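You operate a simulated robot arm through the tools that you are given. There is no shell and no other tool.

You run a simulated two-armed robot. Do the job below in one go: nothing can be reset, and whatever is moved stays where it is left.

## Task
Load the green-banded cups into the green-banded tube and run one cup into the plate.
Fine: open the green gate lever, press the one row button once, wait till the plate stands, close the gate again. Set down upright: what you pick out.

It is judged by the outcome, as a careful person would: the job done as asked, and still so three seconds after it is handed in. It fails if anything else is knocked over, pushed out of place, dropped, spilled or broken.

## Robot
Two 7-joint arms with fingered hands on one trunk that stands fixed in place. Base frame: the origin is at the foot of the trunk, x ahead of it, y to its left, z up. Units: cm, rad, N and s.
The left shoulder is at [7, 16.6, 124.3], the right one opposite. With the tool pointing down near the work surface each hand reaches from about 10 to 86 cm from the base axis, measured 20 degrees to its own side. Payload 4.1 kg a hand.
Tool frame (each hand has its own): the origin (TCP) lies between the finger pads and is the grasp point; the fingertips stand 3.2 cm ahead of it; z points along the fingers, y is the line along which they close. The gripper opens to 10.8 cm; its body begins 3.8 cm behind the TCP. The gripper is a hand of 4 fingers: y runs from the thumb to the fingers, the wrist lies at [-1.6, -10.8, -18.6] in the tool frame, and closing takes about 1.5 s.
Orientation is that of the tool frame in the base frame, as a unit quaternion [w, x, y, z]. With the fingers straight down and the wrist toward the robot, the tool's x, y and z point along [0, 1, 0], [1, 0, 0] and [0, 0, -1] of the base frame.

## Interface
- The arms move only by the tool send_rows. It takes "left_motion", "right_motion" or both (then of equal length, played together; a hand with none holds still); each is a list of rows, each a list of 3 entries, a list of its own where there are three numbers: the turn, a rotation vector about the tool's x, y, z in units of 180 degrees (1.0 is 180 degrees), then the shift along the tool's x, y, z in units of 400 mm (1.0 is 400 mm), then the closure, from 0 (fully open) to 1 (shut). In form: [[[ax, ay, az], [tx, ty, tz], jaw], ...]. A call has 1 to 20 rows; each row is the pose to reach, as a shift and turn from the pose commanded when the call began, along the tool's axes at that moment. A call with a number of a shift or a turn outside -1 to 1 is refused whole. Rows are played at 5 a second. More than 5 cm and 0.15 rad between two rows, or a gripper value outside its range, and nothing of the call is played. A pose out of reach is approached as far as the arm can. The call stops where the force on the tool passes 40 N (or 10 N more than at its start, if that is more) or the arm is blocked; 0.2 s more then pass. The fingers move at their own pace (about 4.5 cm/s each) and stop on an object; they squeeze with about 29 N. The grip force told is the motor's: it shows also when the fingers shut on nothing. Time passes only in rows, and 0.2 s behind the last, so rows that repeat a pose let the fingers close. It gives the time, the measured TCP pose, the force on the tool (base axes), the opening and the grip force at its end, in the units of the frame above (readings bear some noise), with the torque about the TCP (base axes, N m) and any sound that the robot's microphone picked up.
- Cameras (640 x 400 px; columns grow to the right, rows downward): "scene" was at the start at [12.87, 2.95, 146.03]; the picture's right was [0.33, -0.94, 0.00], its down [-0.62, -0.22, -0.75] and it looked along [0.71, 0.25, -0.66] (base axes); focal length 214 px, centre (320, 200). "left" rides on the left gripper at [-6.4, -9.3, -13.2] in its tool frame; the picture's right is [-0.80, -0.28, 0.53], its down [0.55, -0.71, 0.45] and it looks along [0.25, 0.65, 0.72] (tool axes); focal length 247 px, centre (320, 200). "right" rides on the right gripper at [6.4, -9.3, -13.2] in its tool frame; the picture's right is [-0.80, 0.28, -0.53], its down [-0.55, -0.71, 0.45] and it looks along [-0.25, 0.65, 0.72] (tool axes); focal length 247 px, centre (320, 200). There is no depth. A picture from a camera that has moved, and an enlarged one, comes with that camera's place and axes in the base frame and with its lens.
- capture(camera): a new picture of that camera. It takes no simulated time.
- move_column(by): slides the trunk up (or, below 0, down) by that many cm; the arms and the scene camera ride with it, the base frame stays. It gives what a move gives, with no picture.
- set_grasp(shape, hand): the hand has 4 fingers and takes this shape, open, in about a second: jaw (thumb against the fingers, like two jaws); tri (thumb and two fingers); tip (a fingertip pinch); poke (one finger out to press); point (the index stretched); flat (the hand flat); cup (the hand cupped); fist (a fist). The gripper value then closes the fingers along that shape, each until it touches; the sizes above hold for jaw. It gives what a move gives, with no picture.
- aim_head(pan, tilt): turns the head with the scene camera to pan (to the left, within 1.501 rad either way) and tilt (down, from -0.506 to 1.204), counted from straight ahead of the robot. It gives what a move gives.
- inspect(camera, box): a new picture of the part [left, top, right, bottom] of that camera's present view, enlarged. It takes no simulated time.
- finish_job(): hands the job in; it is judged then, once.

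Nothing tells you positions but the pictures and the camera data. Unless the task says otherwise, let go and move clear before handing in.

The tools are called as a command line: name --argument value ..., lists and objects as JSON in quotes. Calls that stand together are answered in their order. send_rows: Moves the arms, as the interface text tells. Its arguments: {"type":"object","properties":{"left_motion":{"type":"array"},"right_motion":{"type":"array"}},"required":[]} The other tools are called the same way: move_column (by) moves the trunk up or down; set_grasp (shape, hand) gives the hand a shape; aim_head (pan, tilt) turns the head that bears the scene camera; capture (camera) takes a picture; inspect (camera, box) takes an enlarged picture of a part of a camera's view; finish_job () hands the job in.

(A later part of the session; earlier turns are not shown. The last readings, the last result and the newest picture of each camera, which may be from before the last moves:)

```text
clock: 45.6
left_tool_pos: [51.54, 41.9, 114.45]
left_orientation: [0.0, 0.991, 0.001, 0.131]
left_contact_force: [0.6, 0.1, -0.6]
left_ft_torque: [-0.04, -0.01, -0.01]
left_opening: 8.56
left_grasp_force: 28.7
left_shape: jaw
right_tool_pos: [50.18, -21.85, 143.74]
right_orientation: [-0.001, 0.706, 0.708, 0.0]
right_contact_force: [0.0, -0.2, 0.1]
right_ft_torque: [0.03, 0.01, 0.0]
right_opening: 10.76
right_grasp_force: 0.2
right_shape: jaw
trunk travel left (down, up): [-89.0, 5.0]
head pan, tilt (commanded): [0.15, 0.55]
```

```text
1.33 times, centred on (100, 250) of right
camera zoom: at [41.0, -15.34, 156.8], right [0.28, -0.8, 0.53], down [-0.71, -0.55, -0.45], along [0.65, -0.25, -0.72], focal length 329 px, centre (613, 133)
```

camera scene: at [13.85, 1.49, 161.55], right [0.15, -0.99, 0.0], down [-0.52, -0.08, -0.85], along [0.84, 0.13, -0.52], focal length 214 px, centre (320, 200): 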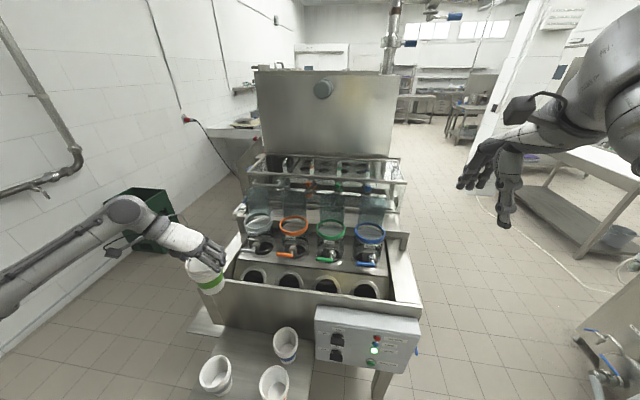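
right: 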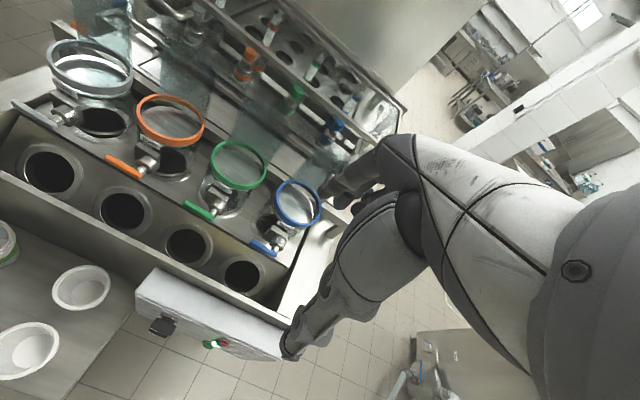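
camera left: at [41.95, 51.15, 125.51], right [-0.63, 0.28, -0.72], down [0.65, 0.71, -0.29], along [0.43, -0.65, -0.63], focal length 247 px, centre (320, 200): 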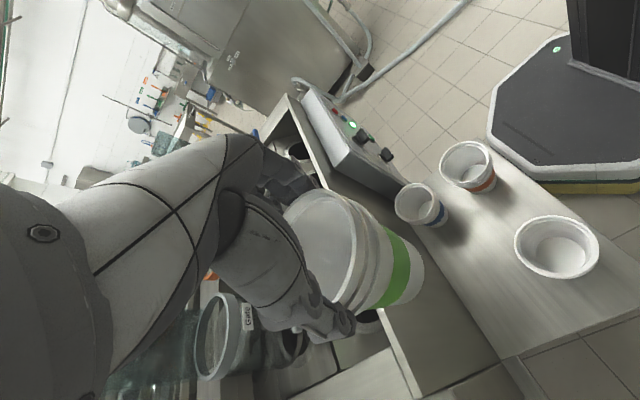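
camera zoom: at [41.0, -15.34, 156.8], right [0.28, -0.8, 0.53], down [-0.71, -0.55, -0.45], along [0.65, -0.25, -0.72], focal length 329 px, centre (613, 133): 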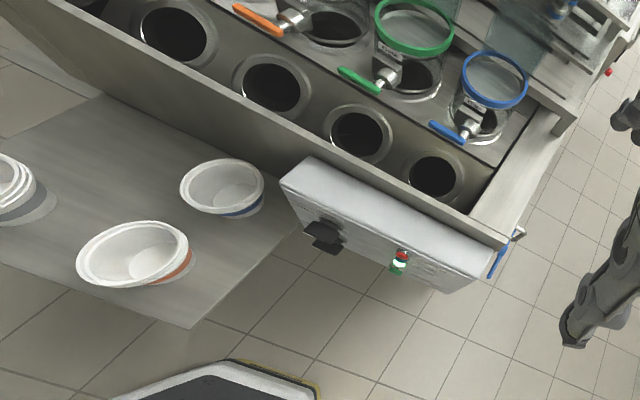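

In the hand the stack axis sits about 1.1 cm beyond and 0.2 cm left of the TCP. I'll lift further and traverse in front of the tubes to the green one's row.

send_rows --left_motion '[[[0, 0, 0], [0.0168, 0, -0.0628], 0.35], [[0, 0, 0], [0.0337, 0, -0.1256], 0.35], [[0, 0, 0], [0.0505, 0, -0.1884], 0.35], [[0, 0, 0], [0.0674, 0, -0.2512], 0.35], [[0, 0, 0], [0.0842, 0, -0.314], 0.35], [[0, 0, 0], [0.1074, 0.0665, -0.3078], 0.35], [[0, 0, 0], [0.1306, 0.1331, -0.3016], 0.35], [[0, 0, 0], [0.1539, 0.1996, -0.2953], 0.35], [[0, 0, 0], [0.1771, 0.2662, -0.2891], 0.35], [[0, 0, 0], [0.2003, 0.3327, -0.2829], 0.35], [[0, 0, 0], [0.2235, 0.3992, -0.2767], 0.35], [[0, 0, 0], [0.2467, 0.4658, -0.2705], 0.35], [[0, 0, 0], [0.27, 0.5323, -0.2642], 0.35], [[0, 0, 0], [0.2932, 0.5989, -0.258], 0.35], [[0, 0, 0], [0.3164, 0.6654, -0.2518], 0.35], [[0, 0, 0], [0.3396, 0.7319, -0.2456], 0.35], [[0, 0, 0], [0.3629, 0.7985, -0.2393], 0.35], [[0, 0, 0], [0.3861, 0.865, -0.2331], 0.35], [[0, 0, 0], [0.3861, 0.865, -0.2331], 0.35]]'

capture --camera "scene"

capture --camera "right"

```text
clock: 49.6
left_tool_pos: [64.08, 7.24, 127.47]
left_orientation: [0.0, 0.991, 0.0, 0.131]
left_contact_force: [-0.4, 0.2, -0.5]
left_ft_torque: [-0.02, 0.0, -0.01]
left_opening: 8.51
left_grasp_force: 28.9
left_shape: jaw
right_tool_pos: [50.23, -21.88, 143.84]
right_orientation: [0.0, 0.707, 0.708, 0.0]
right_contact_force: [0.6, 0.3, 0.2]
right_ft_torque: [-0.02, 0.02, 0.03]
right_opening: 10.74
right_grasp_force: 0.1
right_shape: jaw
trunk travel left (down, up): [-89.0, 5.0]
head pan, tilt (commanded): [0.15, 0.55]
```

```text
taken
camera scene: at [13.82, 1.54, 161.56], right [0.15, -0.99, 0.0], down [-0.52, -0.08, -0.85], along [0.84, 0.13, -0.52], focal length 214 px, centre (320, 200)
```

scene: 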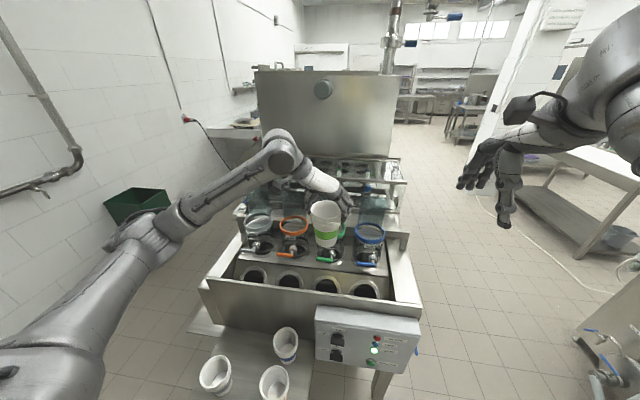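

```text
taken
camera right: at [40.97, -15.3, 156.82], right [0.28, -0.8, 0.53], down [-0.71, -0.55, -0.45], along [0.65, -0.25, -0.72], focal length 247 px, centre (320, 200)
```

right: 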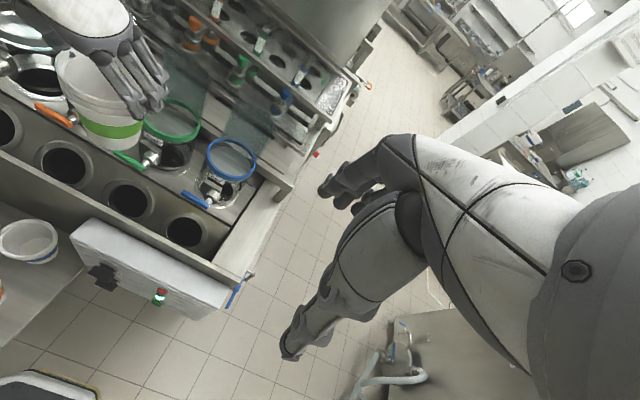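

I'm moving forward to bring the stack right above the green tube, keeping its base well above the ring.

send_rows --left_motion '[[[0, 0, 0], [0.0586, 0, 0.0157], 0.35], [[0, 0, 0], [0.1171, 0, 0.0314], 0.35], [[0, 0, 0], [0.1757, 0, 0.0471], 0.35], [[0, 0, 0], [0.2343, 0, 0.0628], 0.35], [[0, 0, 0], [0.2928, 0, 0.0785], 0.35], [[0, 0, 0], [0.3514, 0, 0.0942], 0.35], [[0, 0, 0], [0.3514, 0, 0.0942], 0.35], [[0, 0, 0], [0.3514, 0, 0.0942], 0.35]]'

inspect --camera "scene" --box '[290, 170, 380, 280]'

inspect --camera "right" --box '[90, 20, 250, 180]'

capture --camera "left"

```text
clock: 51.4
left_tool_pos: [78.51, 7.36, 127.56]
left_orientation: [0.001, 0.991, 0.001, 0.13]
left_contact_force: [0.4, 0.1, -0.1]
left_ft_torque: [-0.01, 0.05, 0.01]
left_opening: 8.52
left_grasp_force: 28.8
left_shape: jaw
right_tool_pos: [50.21, -21.81, 143.67]
right_orientation: [0.0, 0.706, 0.708, 0.0]
right_contact_force: [-0.3, -0.2, 0.0]
right_ft_torque: [0.01, -0.01, -0.03]
right_opening: 10.77
right_grasp_force: 0.0
right_shape: jaw
trunk travel left (down, up): [-89.0, 5.0]
head pan, tilt (commanded): [0.15, 0.55]
```

```text
3.64 times, centred on (335, 225) of scene
camera zoom: at [13.82, 1.51, 161.56], right [0.15, -0.99, 0.0], down [-0.52, -0.08, -0.85], along [0.84, 0.13, -0.52], focal length 780 px, centre (266, 109)
```

zoom: 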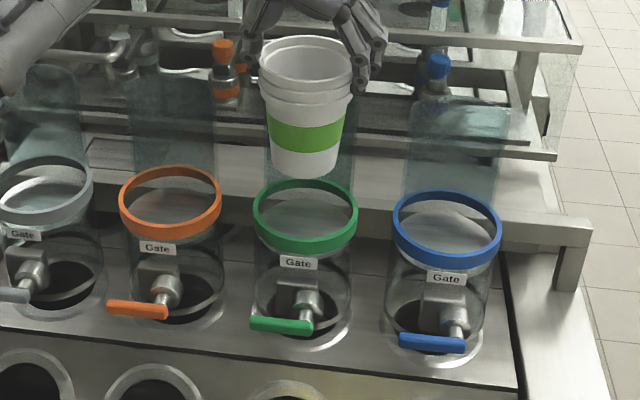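

```text
2.50 times, centred on (170, 100) of right
camera zoom: at [40.98, -15.33, 156.81], right [0.28, -0.8, 0.53], down [-0.71, -0.55, -0.45], along [0.65, -0.25, -0.72], focal length 617 px, centre (695, 450)
```

zoom: 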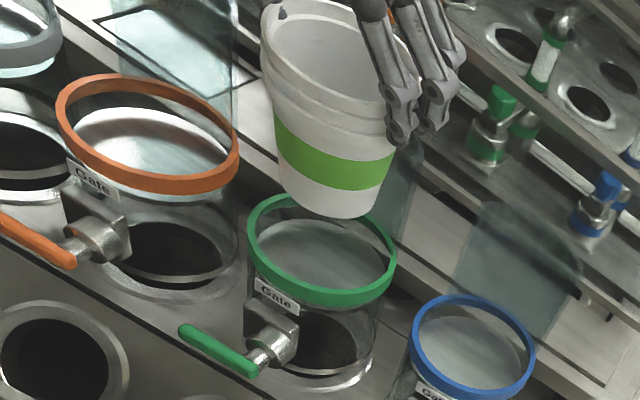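

```text
taken
camera left: at [69.01, 16.64, 138.55], right [-0.63, 0.28, -0.72], down [0.65, 0.71, -0.29], along [0.43, -0.65, -0.63], focal length 247 px, centre (320, 200)
```

left: 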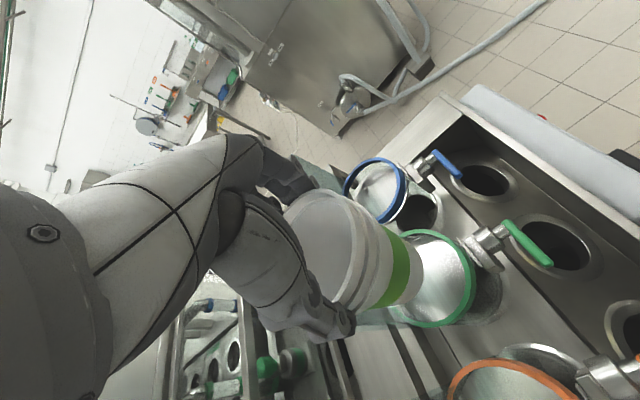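

The stack hangs nicely above the green tube. I'll lower it to about 1.5 cm above the ring and compare the base with the ring in both fixed cameras.

send_rows --left_motion '[[[0, 0, 0], [-0.0097, 0, 0.0362], 0.35], [[0, 0, 0], [-0.0194, 0, 0.0725], 0.35], [[0, 0, 0], [-0.0291, 0, 0.1087], 0.35], [[0, 0, 0], [-0.0291, 0, 0.1087], 0.35]]'

inspect --camera "scene" --box '[310, 180, 360, 250]'

inspect --camera "right" --box '[130, 50, 220, 160]'

inspect --camera "left" --box '[240, 150, 520, 350]'

```text
clock: 52.4
left_tool_pos: [78.57, 7.18, 122.93]
left_orientation: [0.001, 0.991, 0.001, 0.13]
left_contact_force: [0.0, -0.6, -0.8]
left_ft_torque: [-0.02, 0.01, 0.04]
left_opening: 8.53
left_grasp_force: 29.1
left_shape: jaw
right_tool_pos: [50.18, -21.93, 143.66]
right_orientation: [-0.001, 0.707, 0.708, 0.0]
right_contact_force: [-0.2, 0.7, -0.5]
right_ft_torque: [-0.03, 0.0, 0.02]
right_opening: 10.73
right_grasp_force: 0.1
right_shape: jaw
trunk travel left (down, up): [-89.0, 5.0]
head pan, tilt (commanded): [0.15, 0.55]
```

```text
5.71 times, centred on (335, 215) of scene
camera zoom: at [13.84, 1.48, 161.56], right [0.15, -0.99, 0.0], down [-0.52, -0.08, -0.85], along [0.84, 0.13, -0.52], focal length 1226 px, centre (234, 114)
```

zoom: 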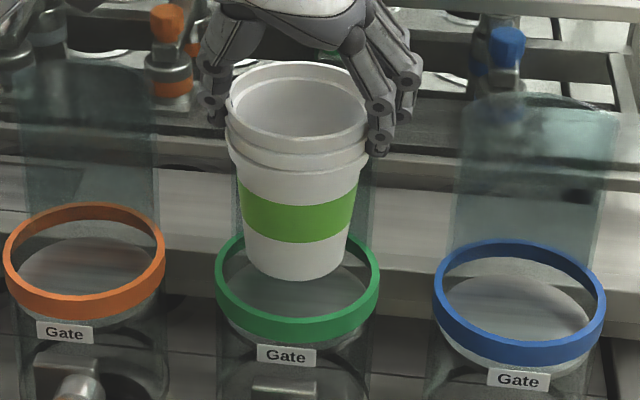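

```text
3.64 times, centred on (175, 105) of right
camera zoom: at [40.99, -15.36, 156.81], right [0.28, -0.8, 0.53], down [-0.71, -0.55, -0.45], along [0.65, -0.25, -0.72], focal length 898 px, centre (847, 546)
```

zoom: 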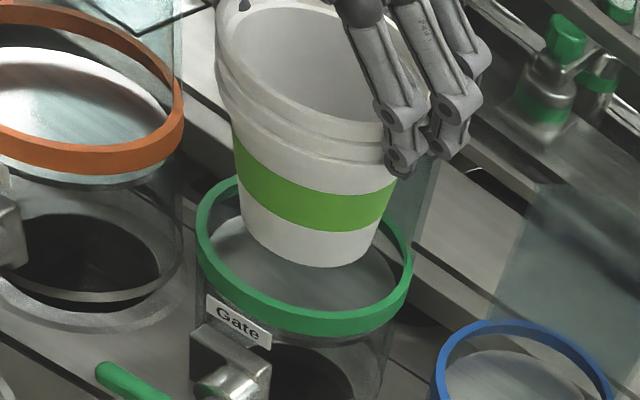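

```text
2.00 times, centred on (380, 250) of left
camera zoom: at [68.99, 16.49, 133.95], right [-0.63, 0.28, -0.72], down [0.65, 0.71, -0.29], along [0.43, -0.65, -0.63], focal length 494 px, centre (200, 100)
```

zoom: 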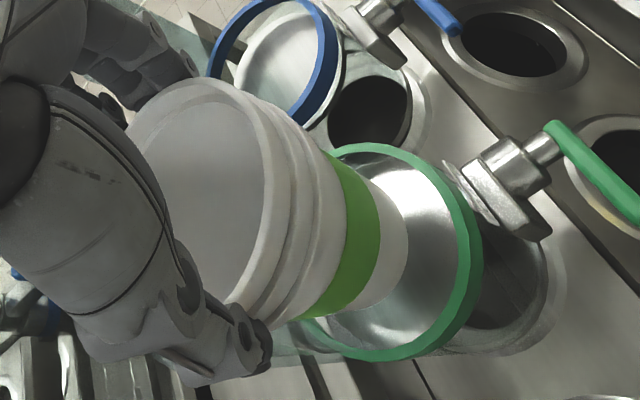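

The base and ring line up in both views: offsets are under 0.2 cm, and the base is about 2.7 cm above the ring. I'm lowering 4 cm into the ring, checking for contact.

send_rows --left_motion '[[[0, 0, 0], [-0.0049, 0, 0.0181], 0.35], [[0, 0, 0], [-0.0097, 0, 0.0362], 0.35], [[0, 0, 0], [-0.0146, 0, 0.0543], 0.35], [[0, 0, 0], [-0.0194, 0, 0.0725], 0.35], [[0, 0, 0], [-0.0227, 0, 0.0845], 0.35], [[0, 0, 0], [-0.0259, 0, 0.0966], 0.35], [[0, 0, 0], [-0.0259, 0, 0.0966], 0.35]]'

inspect --camera "scene" --box '[310, 180, 360, 250]'

inspect --camera "right" --box '[130, 50, 220, 160]'

```text
clock: 54.0
left_tool_pos: [78.61, 7.35, 119.02]
left_orientation: [-0.001, 0.991, 0.0, 0.13]
left_contact_force: [0.4, 0.2, -0.4]
left_ft_torque: [0.05, -0.02, -0.02]
left_opening: 8.52
left_grasp_force: 28.9
left_shape: jaw
right_tool_pos: [50.27, -21.97, 143.81]
right_orientation: [0.0, 0.706, 0.708, 0.0]
right_contact_force: [0.5, 0.3, -0.7]
right_ft_torque: [0.0, 0.0, -0.01]
right_opening: 10.76
right_grasp_force: 0.1
right_shape: jaw
trunk travel left (down, up): [-89.0, 5.0]
head pan, tilt (commanded): [0.15, 0.55]
```

```text
5.71 times, centred on (335, 215) of scene
camera zoom: at [13.85, 1.47, 161.56], right [0.15, -0.99, 0.0], down [-0.52, -0.08, -0.85], along [0.84, 0.13, -0.52], focal length 1226 px, centre (234, 114)
```

zoom: 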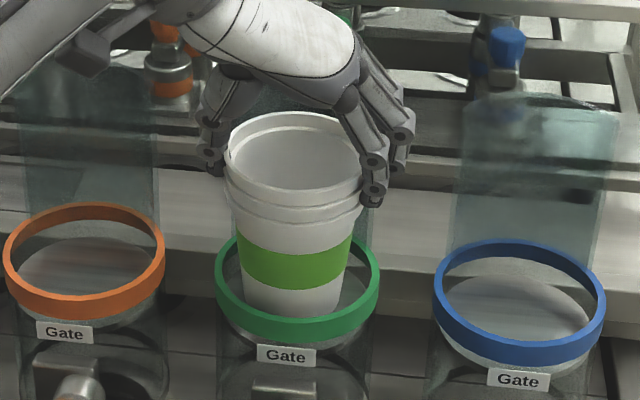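

```text
3.64 times, centred on (175, 105) of right
camera zoom: at [41.0, -15.36, 156.8], right [0.28, -0.8, 0.53], down [-0.71, -0.55, -0.45], along [0.65, -0.25, -0.72], focal length 898 px, centre (847, 546)
```

zoom: 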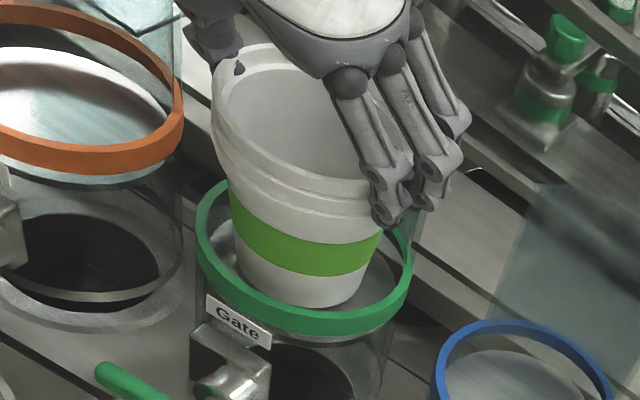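

No contact yet, and the base is now inside the ring. I'll ease down in small steps until the gate takes the weight, with a slight y correction.

send_rows --left_motion '[[[0, 0, 0], [-0.0016, 0.004, 0.006], 0.35], [[0, 0, 0], [-0.0032, 0.005, 0.0121], 0.35], [[0, 0, 0], [-0.0045, 0.005, 0.0169], 0.35], [[0, 0, 0], [-0.0045, 0.005, 0.0169], 0.35]]'

inspect --camera "scene" --box '[310, 180, 360, 250]'

inspect --camera "right" --box '[130, 50, 220, 160]'

```text
clock: 55.0
left_tool_pos: [78.53, 7.1, 118.3]
left_orientation: [0.0, 0.991, 0.001, 0.13]
left_contact_force: [1.9, 1.2, 2.5]
left_ft_torque: [-0.03, -0.04, 0.01]
left_opening: 8.52
left_grasp_force: 28.8
left_shape: jaw
right_tool_pos: [50.2, -21.98, 143.72]
right_orientation: [0.0, 0.706, 0.708, 0.0]
right_contact_force: [0.8, -0.2, -0.7]
right_ft_torque: [0.01, 0.03, 0.01]
right_opening: 10.73
right_grasp_force: 0.0
right_shape: jaw
trunk travel left (down, up): [-89.0, 5.0]
head pan, tilt (commanded): [0.15, 0.55]
```

```text
5.71 times, centred on (335, 215) of scene
camera zoom: at [13.81, 1.46, 161.56], right [0.15, -0.99, 0.0], down [-0.52, -0.08, -0.85], along [0.84, 0.13, -0.52], focal length 1226 px, centre (234, 114)
```

zoom: 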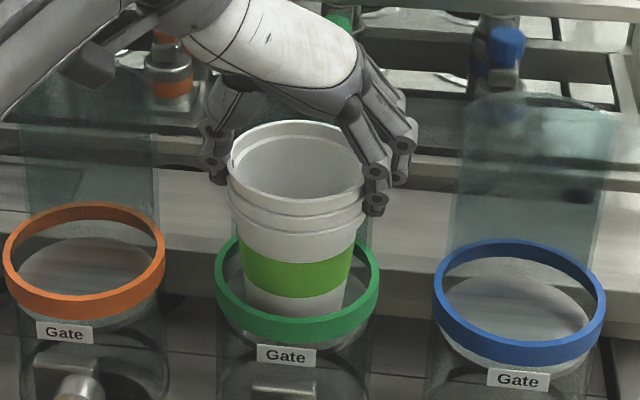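

```text
3.64 times, centred on (175, 105) of right
camera zoom: at [40.96, -15.38, 156.82], right [0.28, -0.8, 0.53], down [-0.71, -0.55, -0.45], along [0.65, -0.25, -0.72], focal length 898 px, centre (847, 546)
```

zoom: 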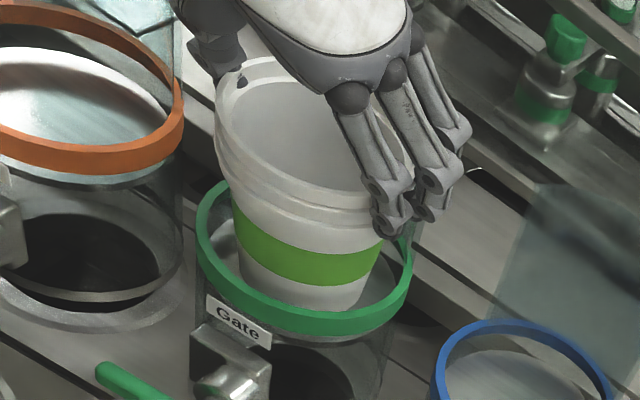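

A small upward force (2.5 N) suggests the base is just meeting the gate. I'll ease down another 0.3 cm to confirm it is seated.

send_rows --left_motion '[[[0, 0, 0], [-0.001, 0, 0.0036], 0.35], [[0, 0, 0], [-0.0019, 0, 0.0072], 0.35], [[0, 0, 0], [-0.0019, 0, 0.0072], 0.35], [[0, 0, 0], [-0.0019, 0, 0.0072], 0.35]]'

inspect --camera "right" --box '[130, 50, 220, 160]'

```text
clock: 56.0
left_tool_pos: [78.46, 7.11, 118.32]
left_orientation: [0.001, 0.991, 0.001, 0.132]
left_contact_force: [5.2, 0.4, 17.1]
left_ft_torque: [-0.09, -0.25, 0.01]
left_opening: 8.47
left_grasp_force: 29.0
left_shape: jaw
right_tool_pos: [50.07, -21.84, 143.8]
right_orientation: [0.0, 0.706, 0.708, 0.0]
right_contact_force: [0.3, 0.3, -0.2]
right_ft_torque: [0.0, -0.02, 0.0]
right_opening: 10.74
right_grasp_force: 0.0
right_shape: jaw
trunk travel left (down, up): [-89.0, 5.0]
head pan, tilt (commanded): [0.15, 0.55]
```

```text
3.64 times, centred on (175, 105) of right
camera zoom: at [40.79, -15.38, 156.88], right [0.28, -0.8, 0.53], down [-0.7, -0.55, -0.45], along [0.65, -0.25, -0.72], focal length 898 px, centre (847, 546)
```

zoom: 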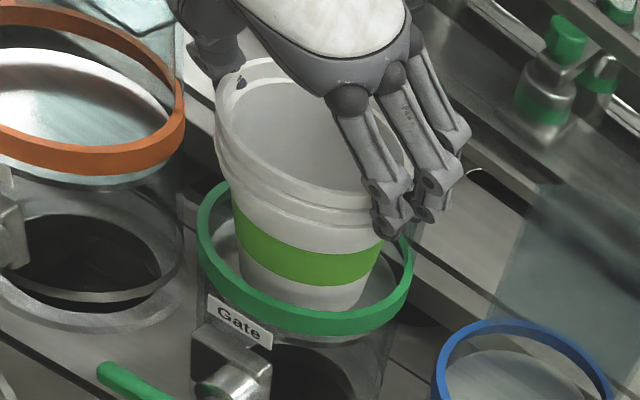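

The stack is seated on the gate: 17 N, centred right under the stack. I'll relieve the pressure, open the fingers gently, then rise straight up.

send_rows --left_motion '[[[0, 0, 0], [0.0015, 0, -0.0055], 0.35], [[0, 0, 0], [0.0019, 0, -0.0072], 0.3], [[0, 0, 0], [0.0019, 0, -0.0072], 0.25], [[0, 0, 0], [0.0019, 0, -0.0072], 0.2], [[0, 0, 0], [0.0019, 0, -0.0072], 0.15], [[0, 0, 0], [0.0019, 0, -0.0072], 0.1], [[0, 0, 0], [0.0019, 0, -0.0072], 0.05], [[0, 0, 0], [0.0019, 0, -0.0072], 0.0], [[0, 0, 0], [0.0019, 0, -0.0072], 0.0], [[0, 0, 0], [0.0019, 0, -0.0072], 0.0], [[0, 0, 0], [0.0019, 0, -0.0072], 0.0]]'

inspect --camera "scene" --box '[310, 180, 360, 250]'

inspect --camera "right" --box '[130, 50, 220, 160]'

```text
clock: 58.4
left_tool_pos: [78.65, 7.18, 118.34]
left_orientation: [0.0, 0.992, 0.001, 0.13]
left_contact_force: [-0.6, -1.0, -0.9]
left_ft_torque: [-0.03, 0.03, 0.0]
left_opening: 10.76
left_grasp_force: 0.1
left_shape: jaw
right_tool_pos: [50.24, -21.91, 143.79]
right_orientation: [0.0, 0.707, 0.708, -0.001]
right_contact_force: [0.7, 0.0, 0.3]
right_ft_torque: [0.01, -0.01, 0.0]
right_opening: 10.76
right_grasp_force: 0.1
right_shape: jaw
trunk travel left (down, up): [-89.0, 5.0]
head pan, tilt (commanded): [0.15, 0.55]
```

```text
5.71 times, centred on (335, 215) of scene
camera zoom: at [13.86, 1.47, 161.55], right [0.15, -0.99, 0.0], down [-0.52, -0.08, -0.85], along [0.84, 0.13, -0.52], focal length 1226 px, centre (234, 114)
```

zoom: 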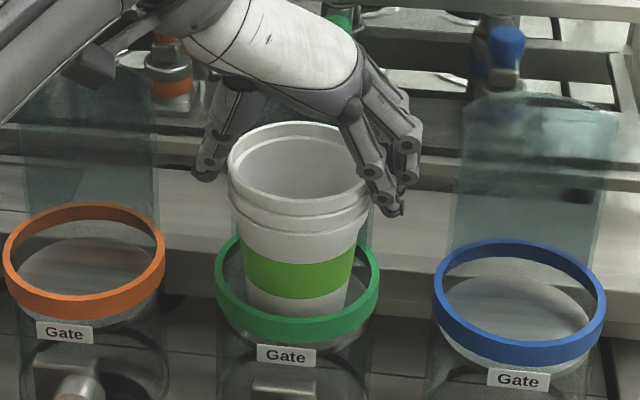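

```text
3.64 times, centred on (175, 105) of right
camera zoom: at [41.01, -15.37, 156.8], right [0.28, -0.8, 0.53], down [-0.71, -0.55, -0.45], along [0.65, -0.25, -0.72], focal length 898 px, centre (847, 546)
```

zoom: 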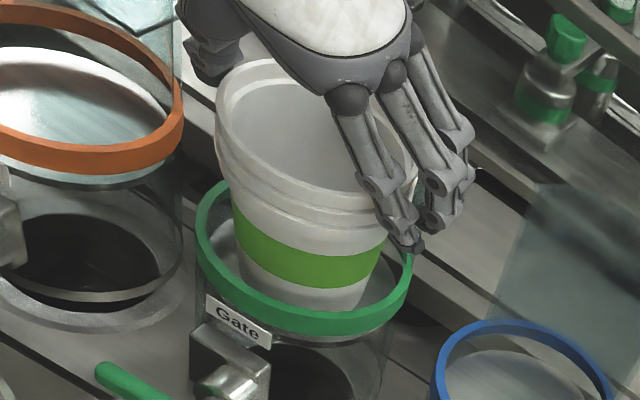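

The stack stands upright and centred on the gate by itself. Now I'll withdraw the left hand straight up and then off to the left.

send_rows --left_motion '[[[0, 0, 0], [0.0032, 0, -0.0121], 0], [[0, 0, 0], [0.0097, 0, -0.0362], 0], [[0, 0, 0], [0.0194, 0, -0.0725], 0], [[0, 0, 0], [0.0356, 0, -0.1328], 0], [[0, 0, 0], [0.0518, 0, -0.1932], 0], [[0, 0, 0], [0.068, 0, -0.2536], 0], [[0, 0, 0], [0.0842, 0, -0.314], 0], [[0, 0, 0], [0.0427, -0.0642, -0.3251], 0], [[0, 0, 0], [0.0013, -0.1283, -0.3362], 0], [[0, 0, 0], [-0.0402, -0.1925, -0.3474], 0], [[0, 0, 0], [-0.0816, -0.2567, -0.3585], 0], [[0, 0, 0], [-0.1231, -0.3209, -0.3696], 0], [[0, 0, 0], [-0.1646, -0.385, -0.3807], 0], [[0, 0, 0], [-0.206, -0.4492, -0.3918], 0], [[0, 0, 0], [-0.2475, -0.5134, -0.403], 0], [[0, 0, 0], [-0.2889, -0.5775, -0.4141], 0], [[0, 0, 0], [-0.3304, -0.6417, -0.4252], 0], [[0, 0, 0], [-0.3719, -0.7059, -0.4363], 0], [[0, 0, 0], [-0.4133, -0.77, -0.4474], 0]]'

capture --camera "scene"

inspect --camera "scene" --box '[290, 170, 390, 280]'

capture --camera "right"

```text
clock: 62.4
left_tool_pos: [57.65, 37.85, 131.5]
left_orientation: [0.001, 0.991, 0.001, 0.131]
left_contact_force: [0.1, -0.8, -0.2]
left_ft_torque: [0.01, -0.02, 0.03]
left_opening: 10.77
left_grasp_force: 0.1
left_shape: jaw
right_tool_pos: [50.08, -21.69, 143.77]
right_orientation: [0.0, 0.707, 0.707, 0.0]
right_contact_force: [-0.2, 0.2, -0.1]
right_ft_torque: [-0.01, -0.02, 0.0]
right_opening: 10.75
right_grasp_force: 0.1
right_shape: jaw
trunk travel left (down, up): [-89.0, 5.0]
head pan, tilt (commanded): [0.15, 0.55]
```

```text
taken
camera scene: at [13.67, 1.63, 161.57], right [0.15, -0.99, 0.0], down [-0.52, -0.08, -0.85], along [0.84, 0.13, -0.52], focal length 214 px, centre (320, 200)
```

scene: 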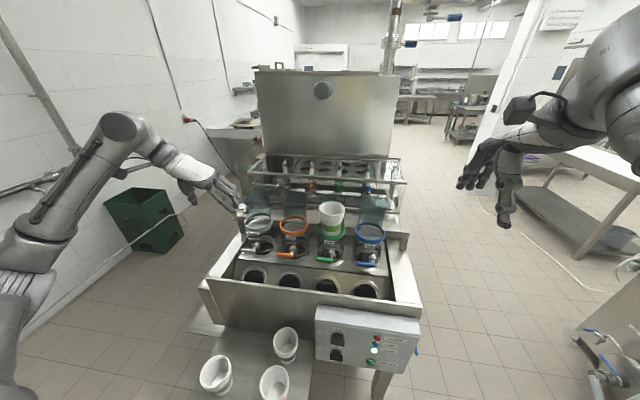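

```text
3.64 times, centred on (340, 225) of scene
camera zoom: at [13.67, 1.63, 161.57], right [0.15, -0.99, 0.0], down [-0.52, -0.08, -0.85], along [0.84, 0.13, -0.52], focal length 780 px, centre (247, 109)
```

zoom: 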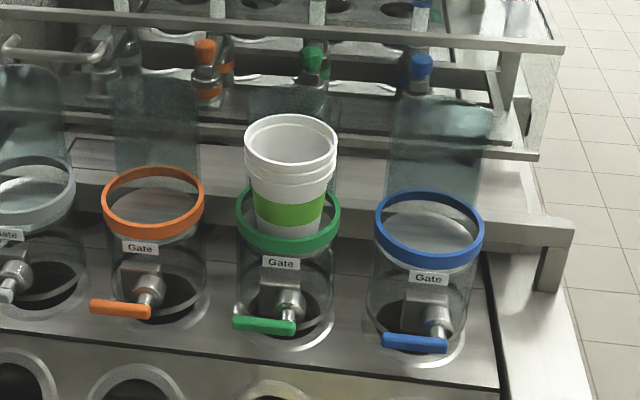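

```text
taken
camera right: at [40.82, -15.21, 156.87], right [0.28, -0.8, 0.53], down [-0.7, -0.55, -0.45], along [0.65, -0.25, -0.72], focal length 247 px, centre (320, 200)
```

right: 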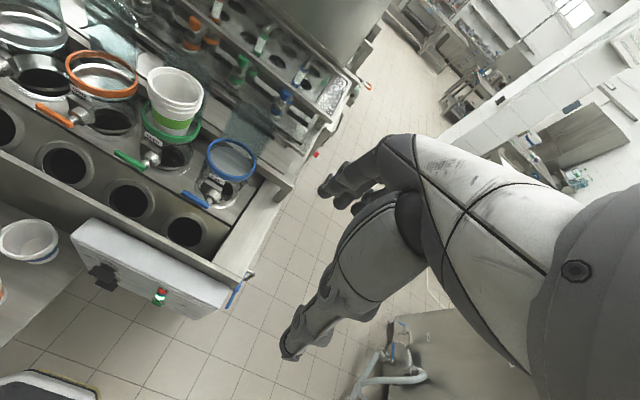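

The green stack is loaded and standing. Next is the green gate lever with the right hand. I'll form the poke shape in free space and see where the fingertip lies relative to the tool frame.

set_grasp --shape "poke" --hand "right"

capture --camera "right"

inspect --camera "right" --box '[240, 120, 460, 380]'

inspect --camera "scene" --box '[440, 80, 560, 250]'

```text
clock: 63.3
left_tool_pos: [57.83, 37.79, 131.34]
left_orientation: [0.0, 0.991, 0.001, 0.13]
left_contact_force: [-0.4, -0.5, 0.4]
left_ft_torque: [0.06, 0.04, -0.02]
left_opening: 10.75
left_grasp_force: 0.0
left_shape: jaw
right_tool_pos: [50.3, -21.9, 143.61]
right_orientation: [0.0, 0.706, 0.708, 0.001]
right_contact_force: [0.4, 0.4, 0.5]
right_ft_torque: [-0.02, 0.0, -0.02]
right_opening: 0.0
right_grasp_force: 0.3
right_shape: poke
trunk travel left (down, up): [-89.0, 5.0]
head pan, tilt (commanded): [0.15, 0.55]
```

```text
taken
camera right: at [41.04, -15.4, 156.79], right [0.28, -0.8, 0.53], down [-0.71, -0.55, -0.45], along [0.65, -0.25, -0.72], focal length 247 px, centre (320, 200)
```

right: 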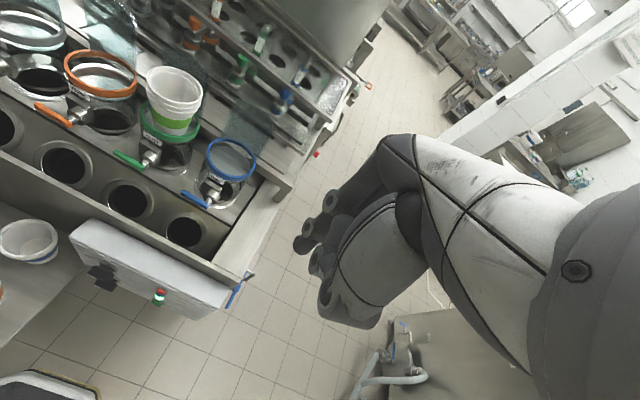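

```text
1.54 times, centred on (350, 250) of right
camera zoom: at [41.04, -15.4, 156.79], right [0.28, -0.8, 0.53], down [-0.71, -0.55, -0.45], along [0.65, -0.25, -0.72], focal length 380 px, centre (274, 123)
```

zoom: 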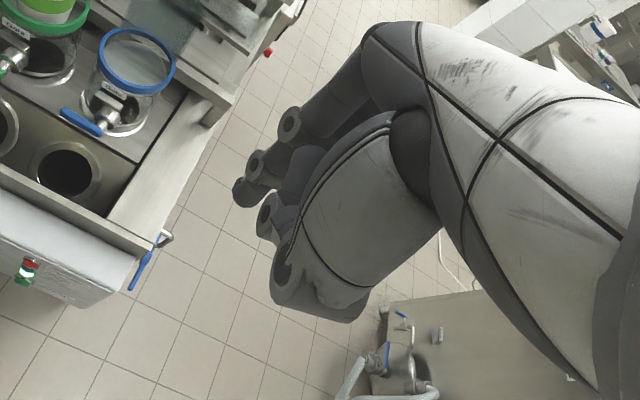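

```text
2.35 times, centred on (500, 165) of scene
camera zoom: at [13.89, 1.44, 161.55], right [0.15, -0.99, 0.0], down [-0.52, -0.08, -0.85], along [0.84, 0.13, -0.52], focal length 505 px, centre (-104, 282)
```

zoom: 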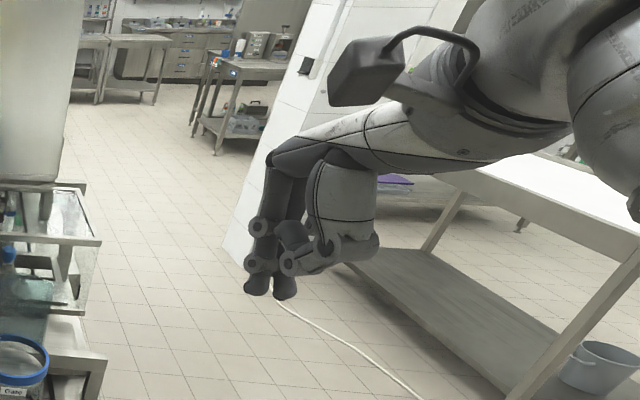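

I want a clearer look at the poke shape before using it.

inspect --camera "scene" --box '[470, 135, 530, 215]'

inspect --camera "right" --box '[280, 160, 400, 340]'

inspect --camera "scene" --box '[310, 235, 370, 275]'

inspect --camera "right" --box '[100, 100, 230, 220]'

```text
5.00 times, centred on (500, 175) of scene
camera zoom: at [13.89, 1.44, 161.55], right [0.15, -0.99, 0.0], down [-0.52, -0.08, -0.85], along [0.84, 0.13, -0.52], focal length 1072 px, centre (-580, 325)
```

zoom: 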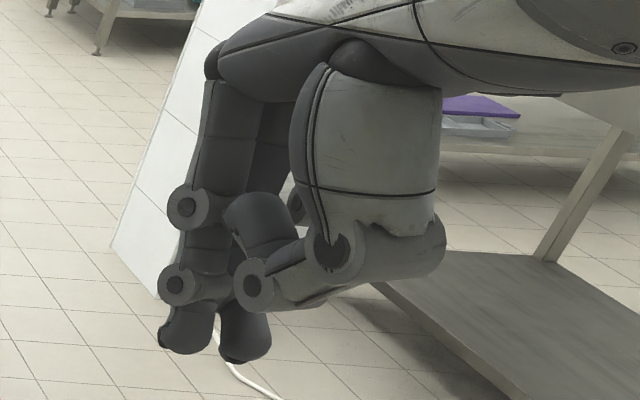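

```text
2.22 times, centred on (340, 250) of right
camera zoom: at [41.04, -15.4, 156.79], right [0.28, -0.8, 0.53], down [-0.71, -0.55, -0.45], along [0.65, -0.25, -0.72], focal length 549 px, centre (276, 89)
```

zoom: 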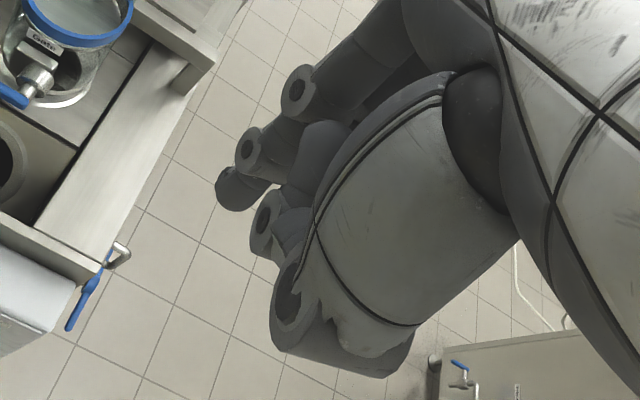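

```text
10.00 times, centred on (340, 255) of scene
camera zoom: at [13.89, 1.44, 161.55], right [0.15, -0.99, 0.0], down [-0.52, -0.08, -0.85], along [0.84, 0.13, -0.52], focal length 2145 px, centre (120, -350)
```

zoom: 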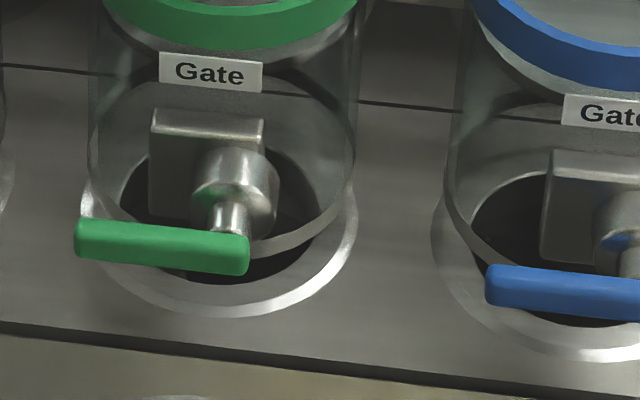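

```text
3.33 times, centred on (165, 160) of right
camera zoom: at [41.04, -15.4, 156.79], right [0.28, -0.8, 0.53], down [-0.71, -0.55, -0.45], along [0.65, -0.25, -0.72], focal length 823 px, centre (837, 333)
```

zoom: 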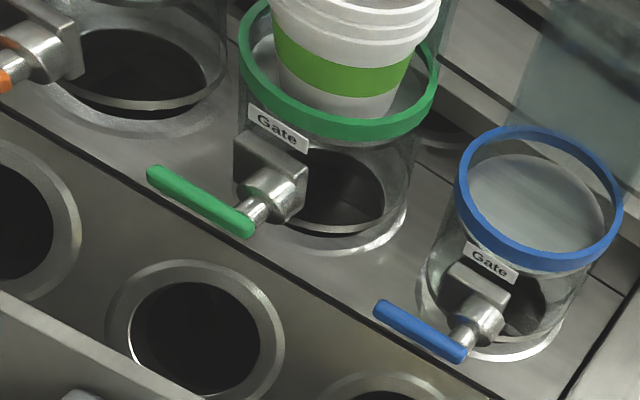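

In the poke shape, two fingertips sit side by side near the tool axis. I'll check whether "point" gives a cleaner single finger.

set_grasp --shape "point" --hand "right"

inspect --camera "scene" --box '[450, 105, 550, 235]'

inspect --camera "right" --box '[240, 120, 440, 340]'

```text
clock: 64.2
left_tool_pos: [57.88, 37.79, 131.35]
left_orientation: [0.0, 0.991, 0.0, 0.13]
left_contact_force: [-0.3, 0.3, -0.1]
left_ft_torque: [0.01, 0.01, 0.01]
left_opening: 10.76
left_grasp_force: 0.1
left_shape: jaw
right_tool_pos: [50.19, -21.92, 143.59]
right_orientation: [-0.001, 0.706, 0.708, -0.001]
right_contact_force: [-0.7, -0.1, -0.1]
right_ft_torque: [-0.01, -0.03, -0.01]
right_opening: 0.02
right_grasp_force: 0.1
right_shape: point
trunk travel left (down, up): [-89.0, 5.0]
head pan, tilt (commanded): [0.15, 0.55]
```

```text
3.08 times, centred on (500, 170) of scene
camera zoom: at [13.82, 1.5, 161.56], right [0.15, -0.99, 0.0], down [-0.52, -0.08, -0.85], along [0.84, 0.13, -0.52], focal length 660 px, centre (-234, 292)
```

zoom: 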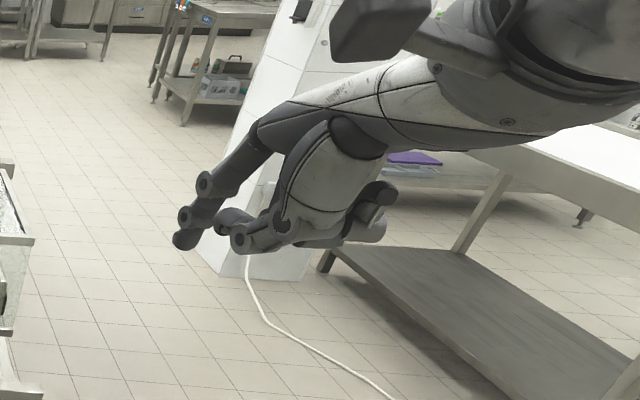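

```text
1.82 times, centred on (340, 230) of right
camera zoom: at [40.97, -15.34, 156.81], right [0.28, -0.8, 0.53], down [-0.71, -0.55, -0.45], along [0.65, -0.25, -0.72], focal length 449 px, centre (284, 146)
```

zoom: 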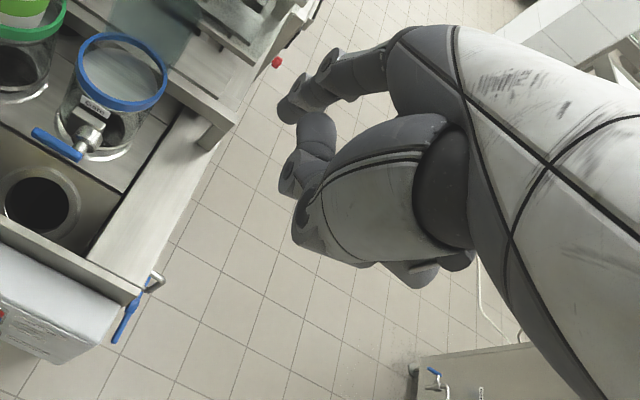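

"Point" gives a clean single index finger, with its tip at about tool [1.8, 6.4, 2.0], sloping forward and down. That suits both the lever and the button. I'll move the right hand to hover above the lever's free end.

send_rows --right_motion '[[[0, 0, 0], [0.0585, 0.015, 0.036], 0], [[0, 0, 0], [0.117, 0.03, 0.072], 0], [[0, 0, 0], [0.1755, 0.045, 0.108], 0], [[0, 0, 0], [0.234, 0.06, 0.144], 0], [[0, 0, 0], [0.2925, 0.075, 0.18], 0], [[0, 0, 0], [0.351, 0.09, 0.216], 0], [[0, 0, 0], [0.4095, 0.105, 0.252], 0], [[0, 0, 0], [0.468, 0.12, 0.288], 0], [[0, 0, 0], [0.5265, 0.135, 0.324], 0], [[0, 0, 0], [0.585, 0.15, 0.36], 0], [[0, 0, 0], [0.6435, 0.165, 0.396], 0], [[0, 0, 0], [0.702, 0.18, 0.432], 0], [[0, 0, 0], [0.76, 0.195, 0.4675], 0], [[0, 0, 0], [0.76, 0.222, 0.532], 0], [[0, 0, 0], [0.76, 0.249, 0.597], 0], [[0, 0, 0], [0.76, 0.275, 0.661], 0], [[0, 0, 0], [0.76, 0.302, 0.726], 0], [[0, 0, 0], [0.76, 0.302, 0.726], 0]]'

capture --camera "scene"

capture --camera "right"

capture --camera "left"

```text
clock: 68.0
left_tool_pos: [57.8, 37.89, 131.23]
left_orientation: [0.0, 0.991, 0.001, 0.131]
left_contact_force: [0.2, -0.4, -0.2]
left_ft_torque: [0.0, 0.01, -0.01]
left_opening: 10.78
left_grasp_force: 0.1
left_shape: jaw
right_tool_pos: [62.43, 8.52, 114.66]
right_orientation: [-0.001, 0.707, 0.708, 0.0]
right_contact_force: [-0.3, -0.3, 0.1]
right_ft_torque: [0.01, 0.01, 0.01]
right_opening: 0.01
right_grasp_force: 0.2
right_shape: point
trunk travel left (down, up): [-89.0, 5.0]
head pan, tilt (commanded): [0.15, 0.55]
```

```text
taken
camera scene: at [13.82, 1.48, 161.56], right [0.15, -0.99, 0.0], down [-0.52, -0.08, -0.85], along [0.84, 0.13, -0.52], focal length 214 px, centre (320, 200)
```

scene: 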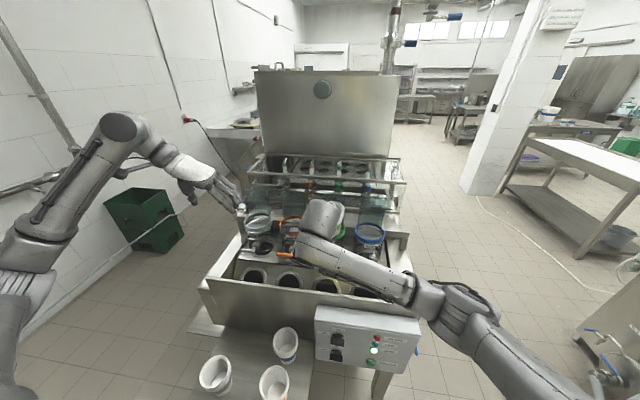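

```text
taken
camera right: at [53.07, 15.11, 127.8], right [0.28, -0.8, 0.53], down [-0.71, -0.55, -0.45], along [0.65, -0.25, -0.72], focal length 247 px, centre (320, 200)
```

right: 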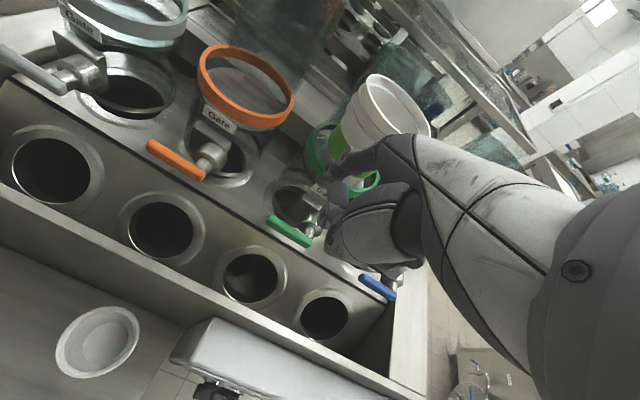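

```text
taken
camera left: at [48.22, 47.11, 142.42], right [-0.63, 0.28, -0.72], down [0.65, 0.71, -0.29], along [0.43, -0.65, -0.63], focal length 247 px, centre (320, 200)
```

left: 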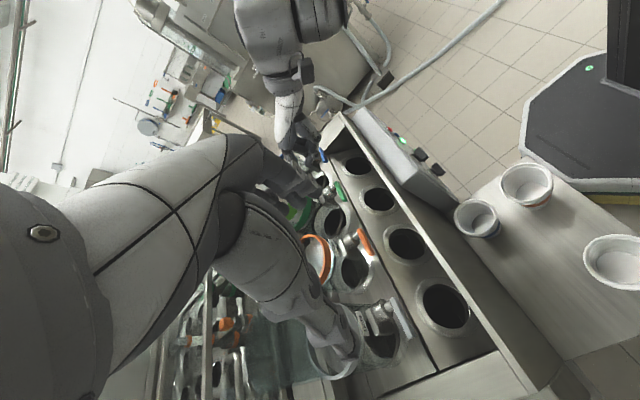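

The finger is near the lever, which is partly hidden from the head camera by the forearm. I'll zoom with both hand cameras.

inspect --camera "right" --box '[240, 120, 400, 280]'

inspect --camera "left" --box '[250, 130, 370, 240]'

inspect --camera "scene" --box '[270, 180, 390, 290]'

```text
2.50 times, centred on (320, 200) of right
camera zoom: at [53.07, 15.11, 127.8], right [0.28, -0.8, 0.53], down [-0.71, -0.55, -0.45], along [0.65, -0.25, -0.72], focal length 617 px, centre (320, 200)
```

zoom: 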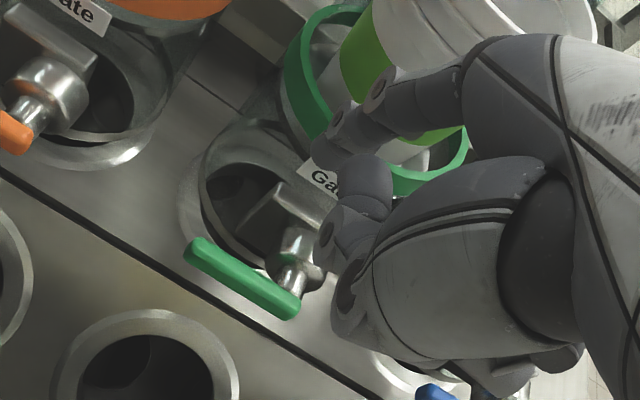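

```text
3.64 times, centred on (310, 185) of left
camera zoom: at [48.22, 47.11, 142.42], right [-0.63, 0.28, -0.72], down [0.65, 0.71, -0.29], along [0.43, -0.65, -0.63], focal length 898 px, centre (356, 254)
```

zoom: 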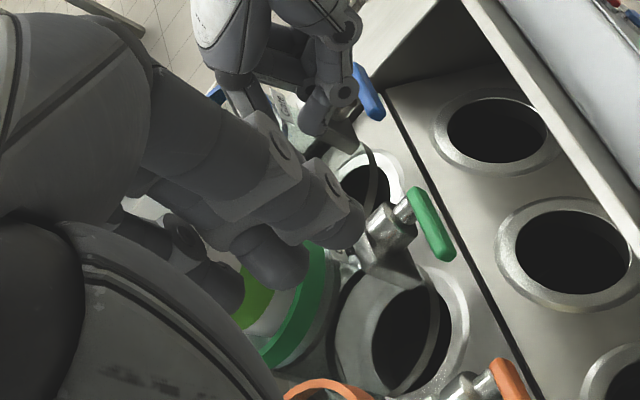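

```text
3.64 times, centred on (330, 235) of scene
camera zoom: at [13.82, 1.48, 161.56], right [0.15, -0.99, 0.0], down [-0.52, -0.08, -0.85], along [0.84, 0.13, -0.52], focal length 780 px, centre (284, 73)
```

zoom: 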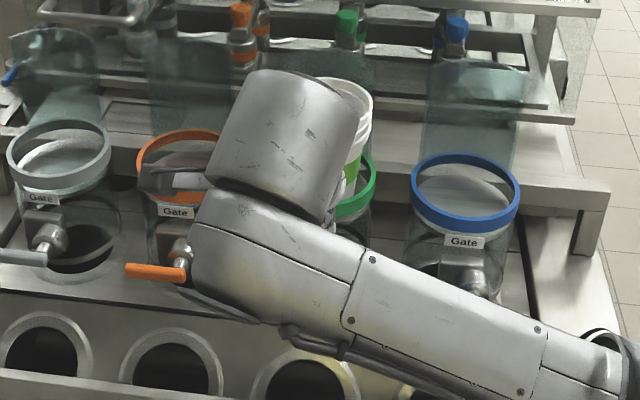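

The lever reads from about [69.4, 5.2, 102] to [69.6, 11.2, 101.4] and the fingertip is at about [68.8, 10.3, 112.7]. I'm lowering the fingertip to just above the lever's free end.

send_rows --right_motion '[[[0, 0, 0], [0, 0.015, 0.05], 0], [[0, 0, 0], [0, 0.03, 0.1], 0], [[0, 0, 0], [0, 0.045, 0.15], 0], [[0, 0, 0], [0, 0.045, 0.185], 0], [[0, 0, 0], [0, 0.045, 0.185], 0]]'

inspect --camera "right" --box '[240, 120, 400, 280]'

inspect --camera "left" --box '[280, 130, 400, 240]'

```text
clock: 69.2
left_tool_pos: [57.75, 37.86, 131.6]
left_orientation: [-0.001, 0.991, 0.002, 0.13]
left_contact_force: [-0.8, -0.5, -0.1]
left_ft_torque: [0.02, -0.01, -0.01]
left_opening: 10.77
left_grasp_force: 0.0
left_shape: jaw
right_tool_pos: [64.12, 8.41, 107.29]
right_orientation: [0.001, 0.708, 0.707, 0.0]
right_contact_force: [-0.6, -0.5, -0.2]
right_ft_torque: [-0.01, 0.01, -0.01]
right_opening: 0.0
right_grasp_force: 0.1
right_shape: point
trunk travel left (down, up): [-89.0, 5.0]
head pan, tilt (commanded): [0.15, 0.55]
```

```text
2.50 times, centred on (320, 200) of right
camera zoom: at [54.91, 14.93, 120.41], right [0.28, -0.8, 0.53], down [-0.71, -0.55, -0.45], along [0.65, -0.25, -0.72], focal length 617 px, centre (320, 200)
```

zoom: 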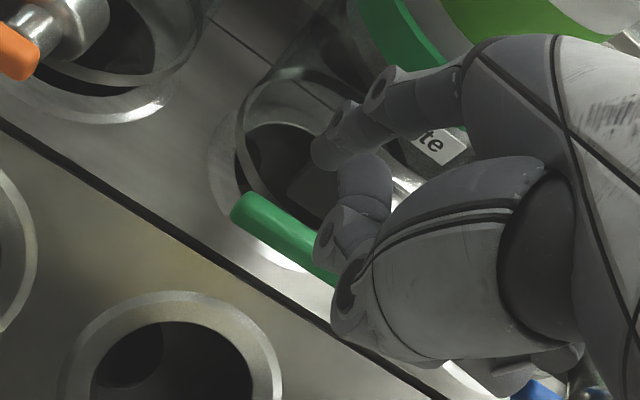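

```text
3.64 times, centred on (340, 185) of left
camera zoom: at [48.23, 47.12, 142.41], right [-0.63, 0.28, -0.72], down [0.65, 0.71, -0.29], along [0.43, -0.65, -0.63], focal length 898 px, centre (247, 254)
```

zoom: 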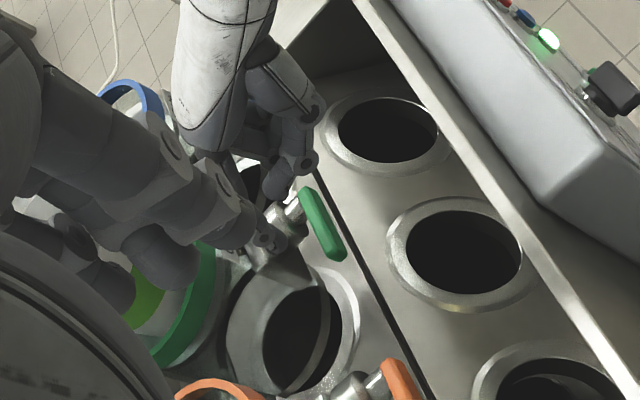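

The finger hovers about 2.5 cm above the lever. I'll move the left hand a little so its camera gives a clear side view of the lever while I push.

send_rows --left_motion '[[[0, 0, 0], [0.049, 0.041, 0.013], 0], [[0, 0, 0], [0.098, 0.082, 0.026], 0], [[0, 0, 0], [0.147, 0.1225, 0.0395], 0], [[0, 0, 0], [0.196, 0.163, 0.0527], 0], [[0, 0, 0], [0.2455, 0.204, 0.0658], 0], [[0, 0, 0], [0.2946, 0.245, 0.079], 0], [[0, 0, 0], [0.2946, 0.245, 0.079], 0]]'

capture --camera "left"

inspect --camera "left" --box '[340, 130, 480, 250]'

```text
clock: 70.8
left_tool_pos: [70.19, 28.06, 131.29]
left_orientation: [-0.001, 0.991, 0.0, 0.13]
left_contact_force: [-0.2, 0.3, -0.3]
left_ft_torque: [0.0, -0.01, 0.01]
left_opening: 10.78
left_grasp_force: 0.0
left_shape: jaw
right_tool_pos: [64.16, 8.41, 107.26]
right_orientation: [0.0, 0.707, 0.708, 0.0]
right_contact_force: [0.0, 0.1, 0.3]
right_ft_torque: [0.0, -0.02, -0.02]
right_opening: 0.03
right_grasp_force: 0.1
right_shape: point
trunk travel left (down, up): [-89.0, 5.0]
head pan, tilt (commanded): [0.15, 0.55]
```

```text
taken
camera left: at [60.56, 37.37, 142.28], right [-0.63, 0.28, -0.72], down [0.65, 0.71, -0.29], along [0.43, -0.65, -0.63], focal length 247 px, centre (320, 200)
```

left: 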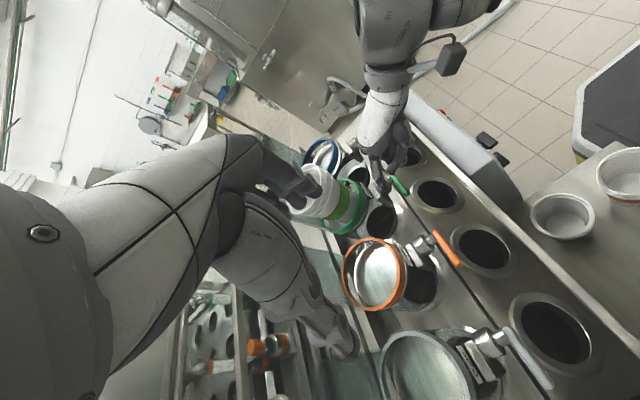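

```text
3.33 times, centred on (410, 190) of left
camera zoom: at [60.56, 37.37, 142.28], right [-0.63, 0.28, -0.72], down [0.65, 0.71, -0.29], along [0.43, -0.65, -0.63], focal length 823 px, centre (20, 233)
```

zoom: 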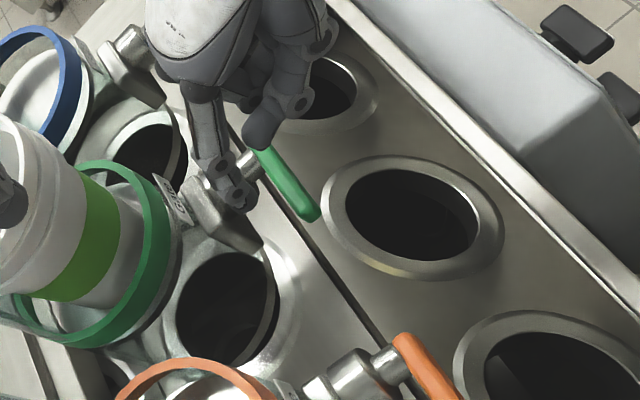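

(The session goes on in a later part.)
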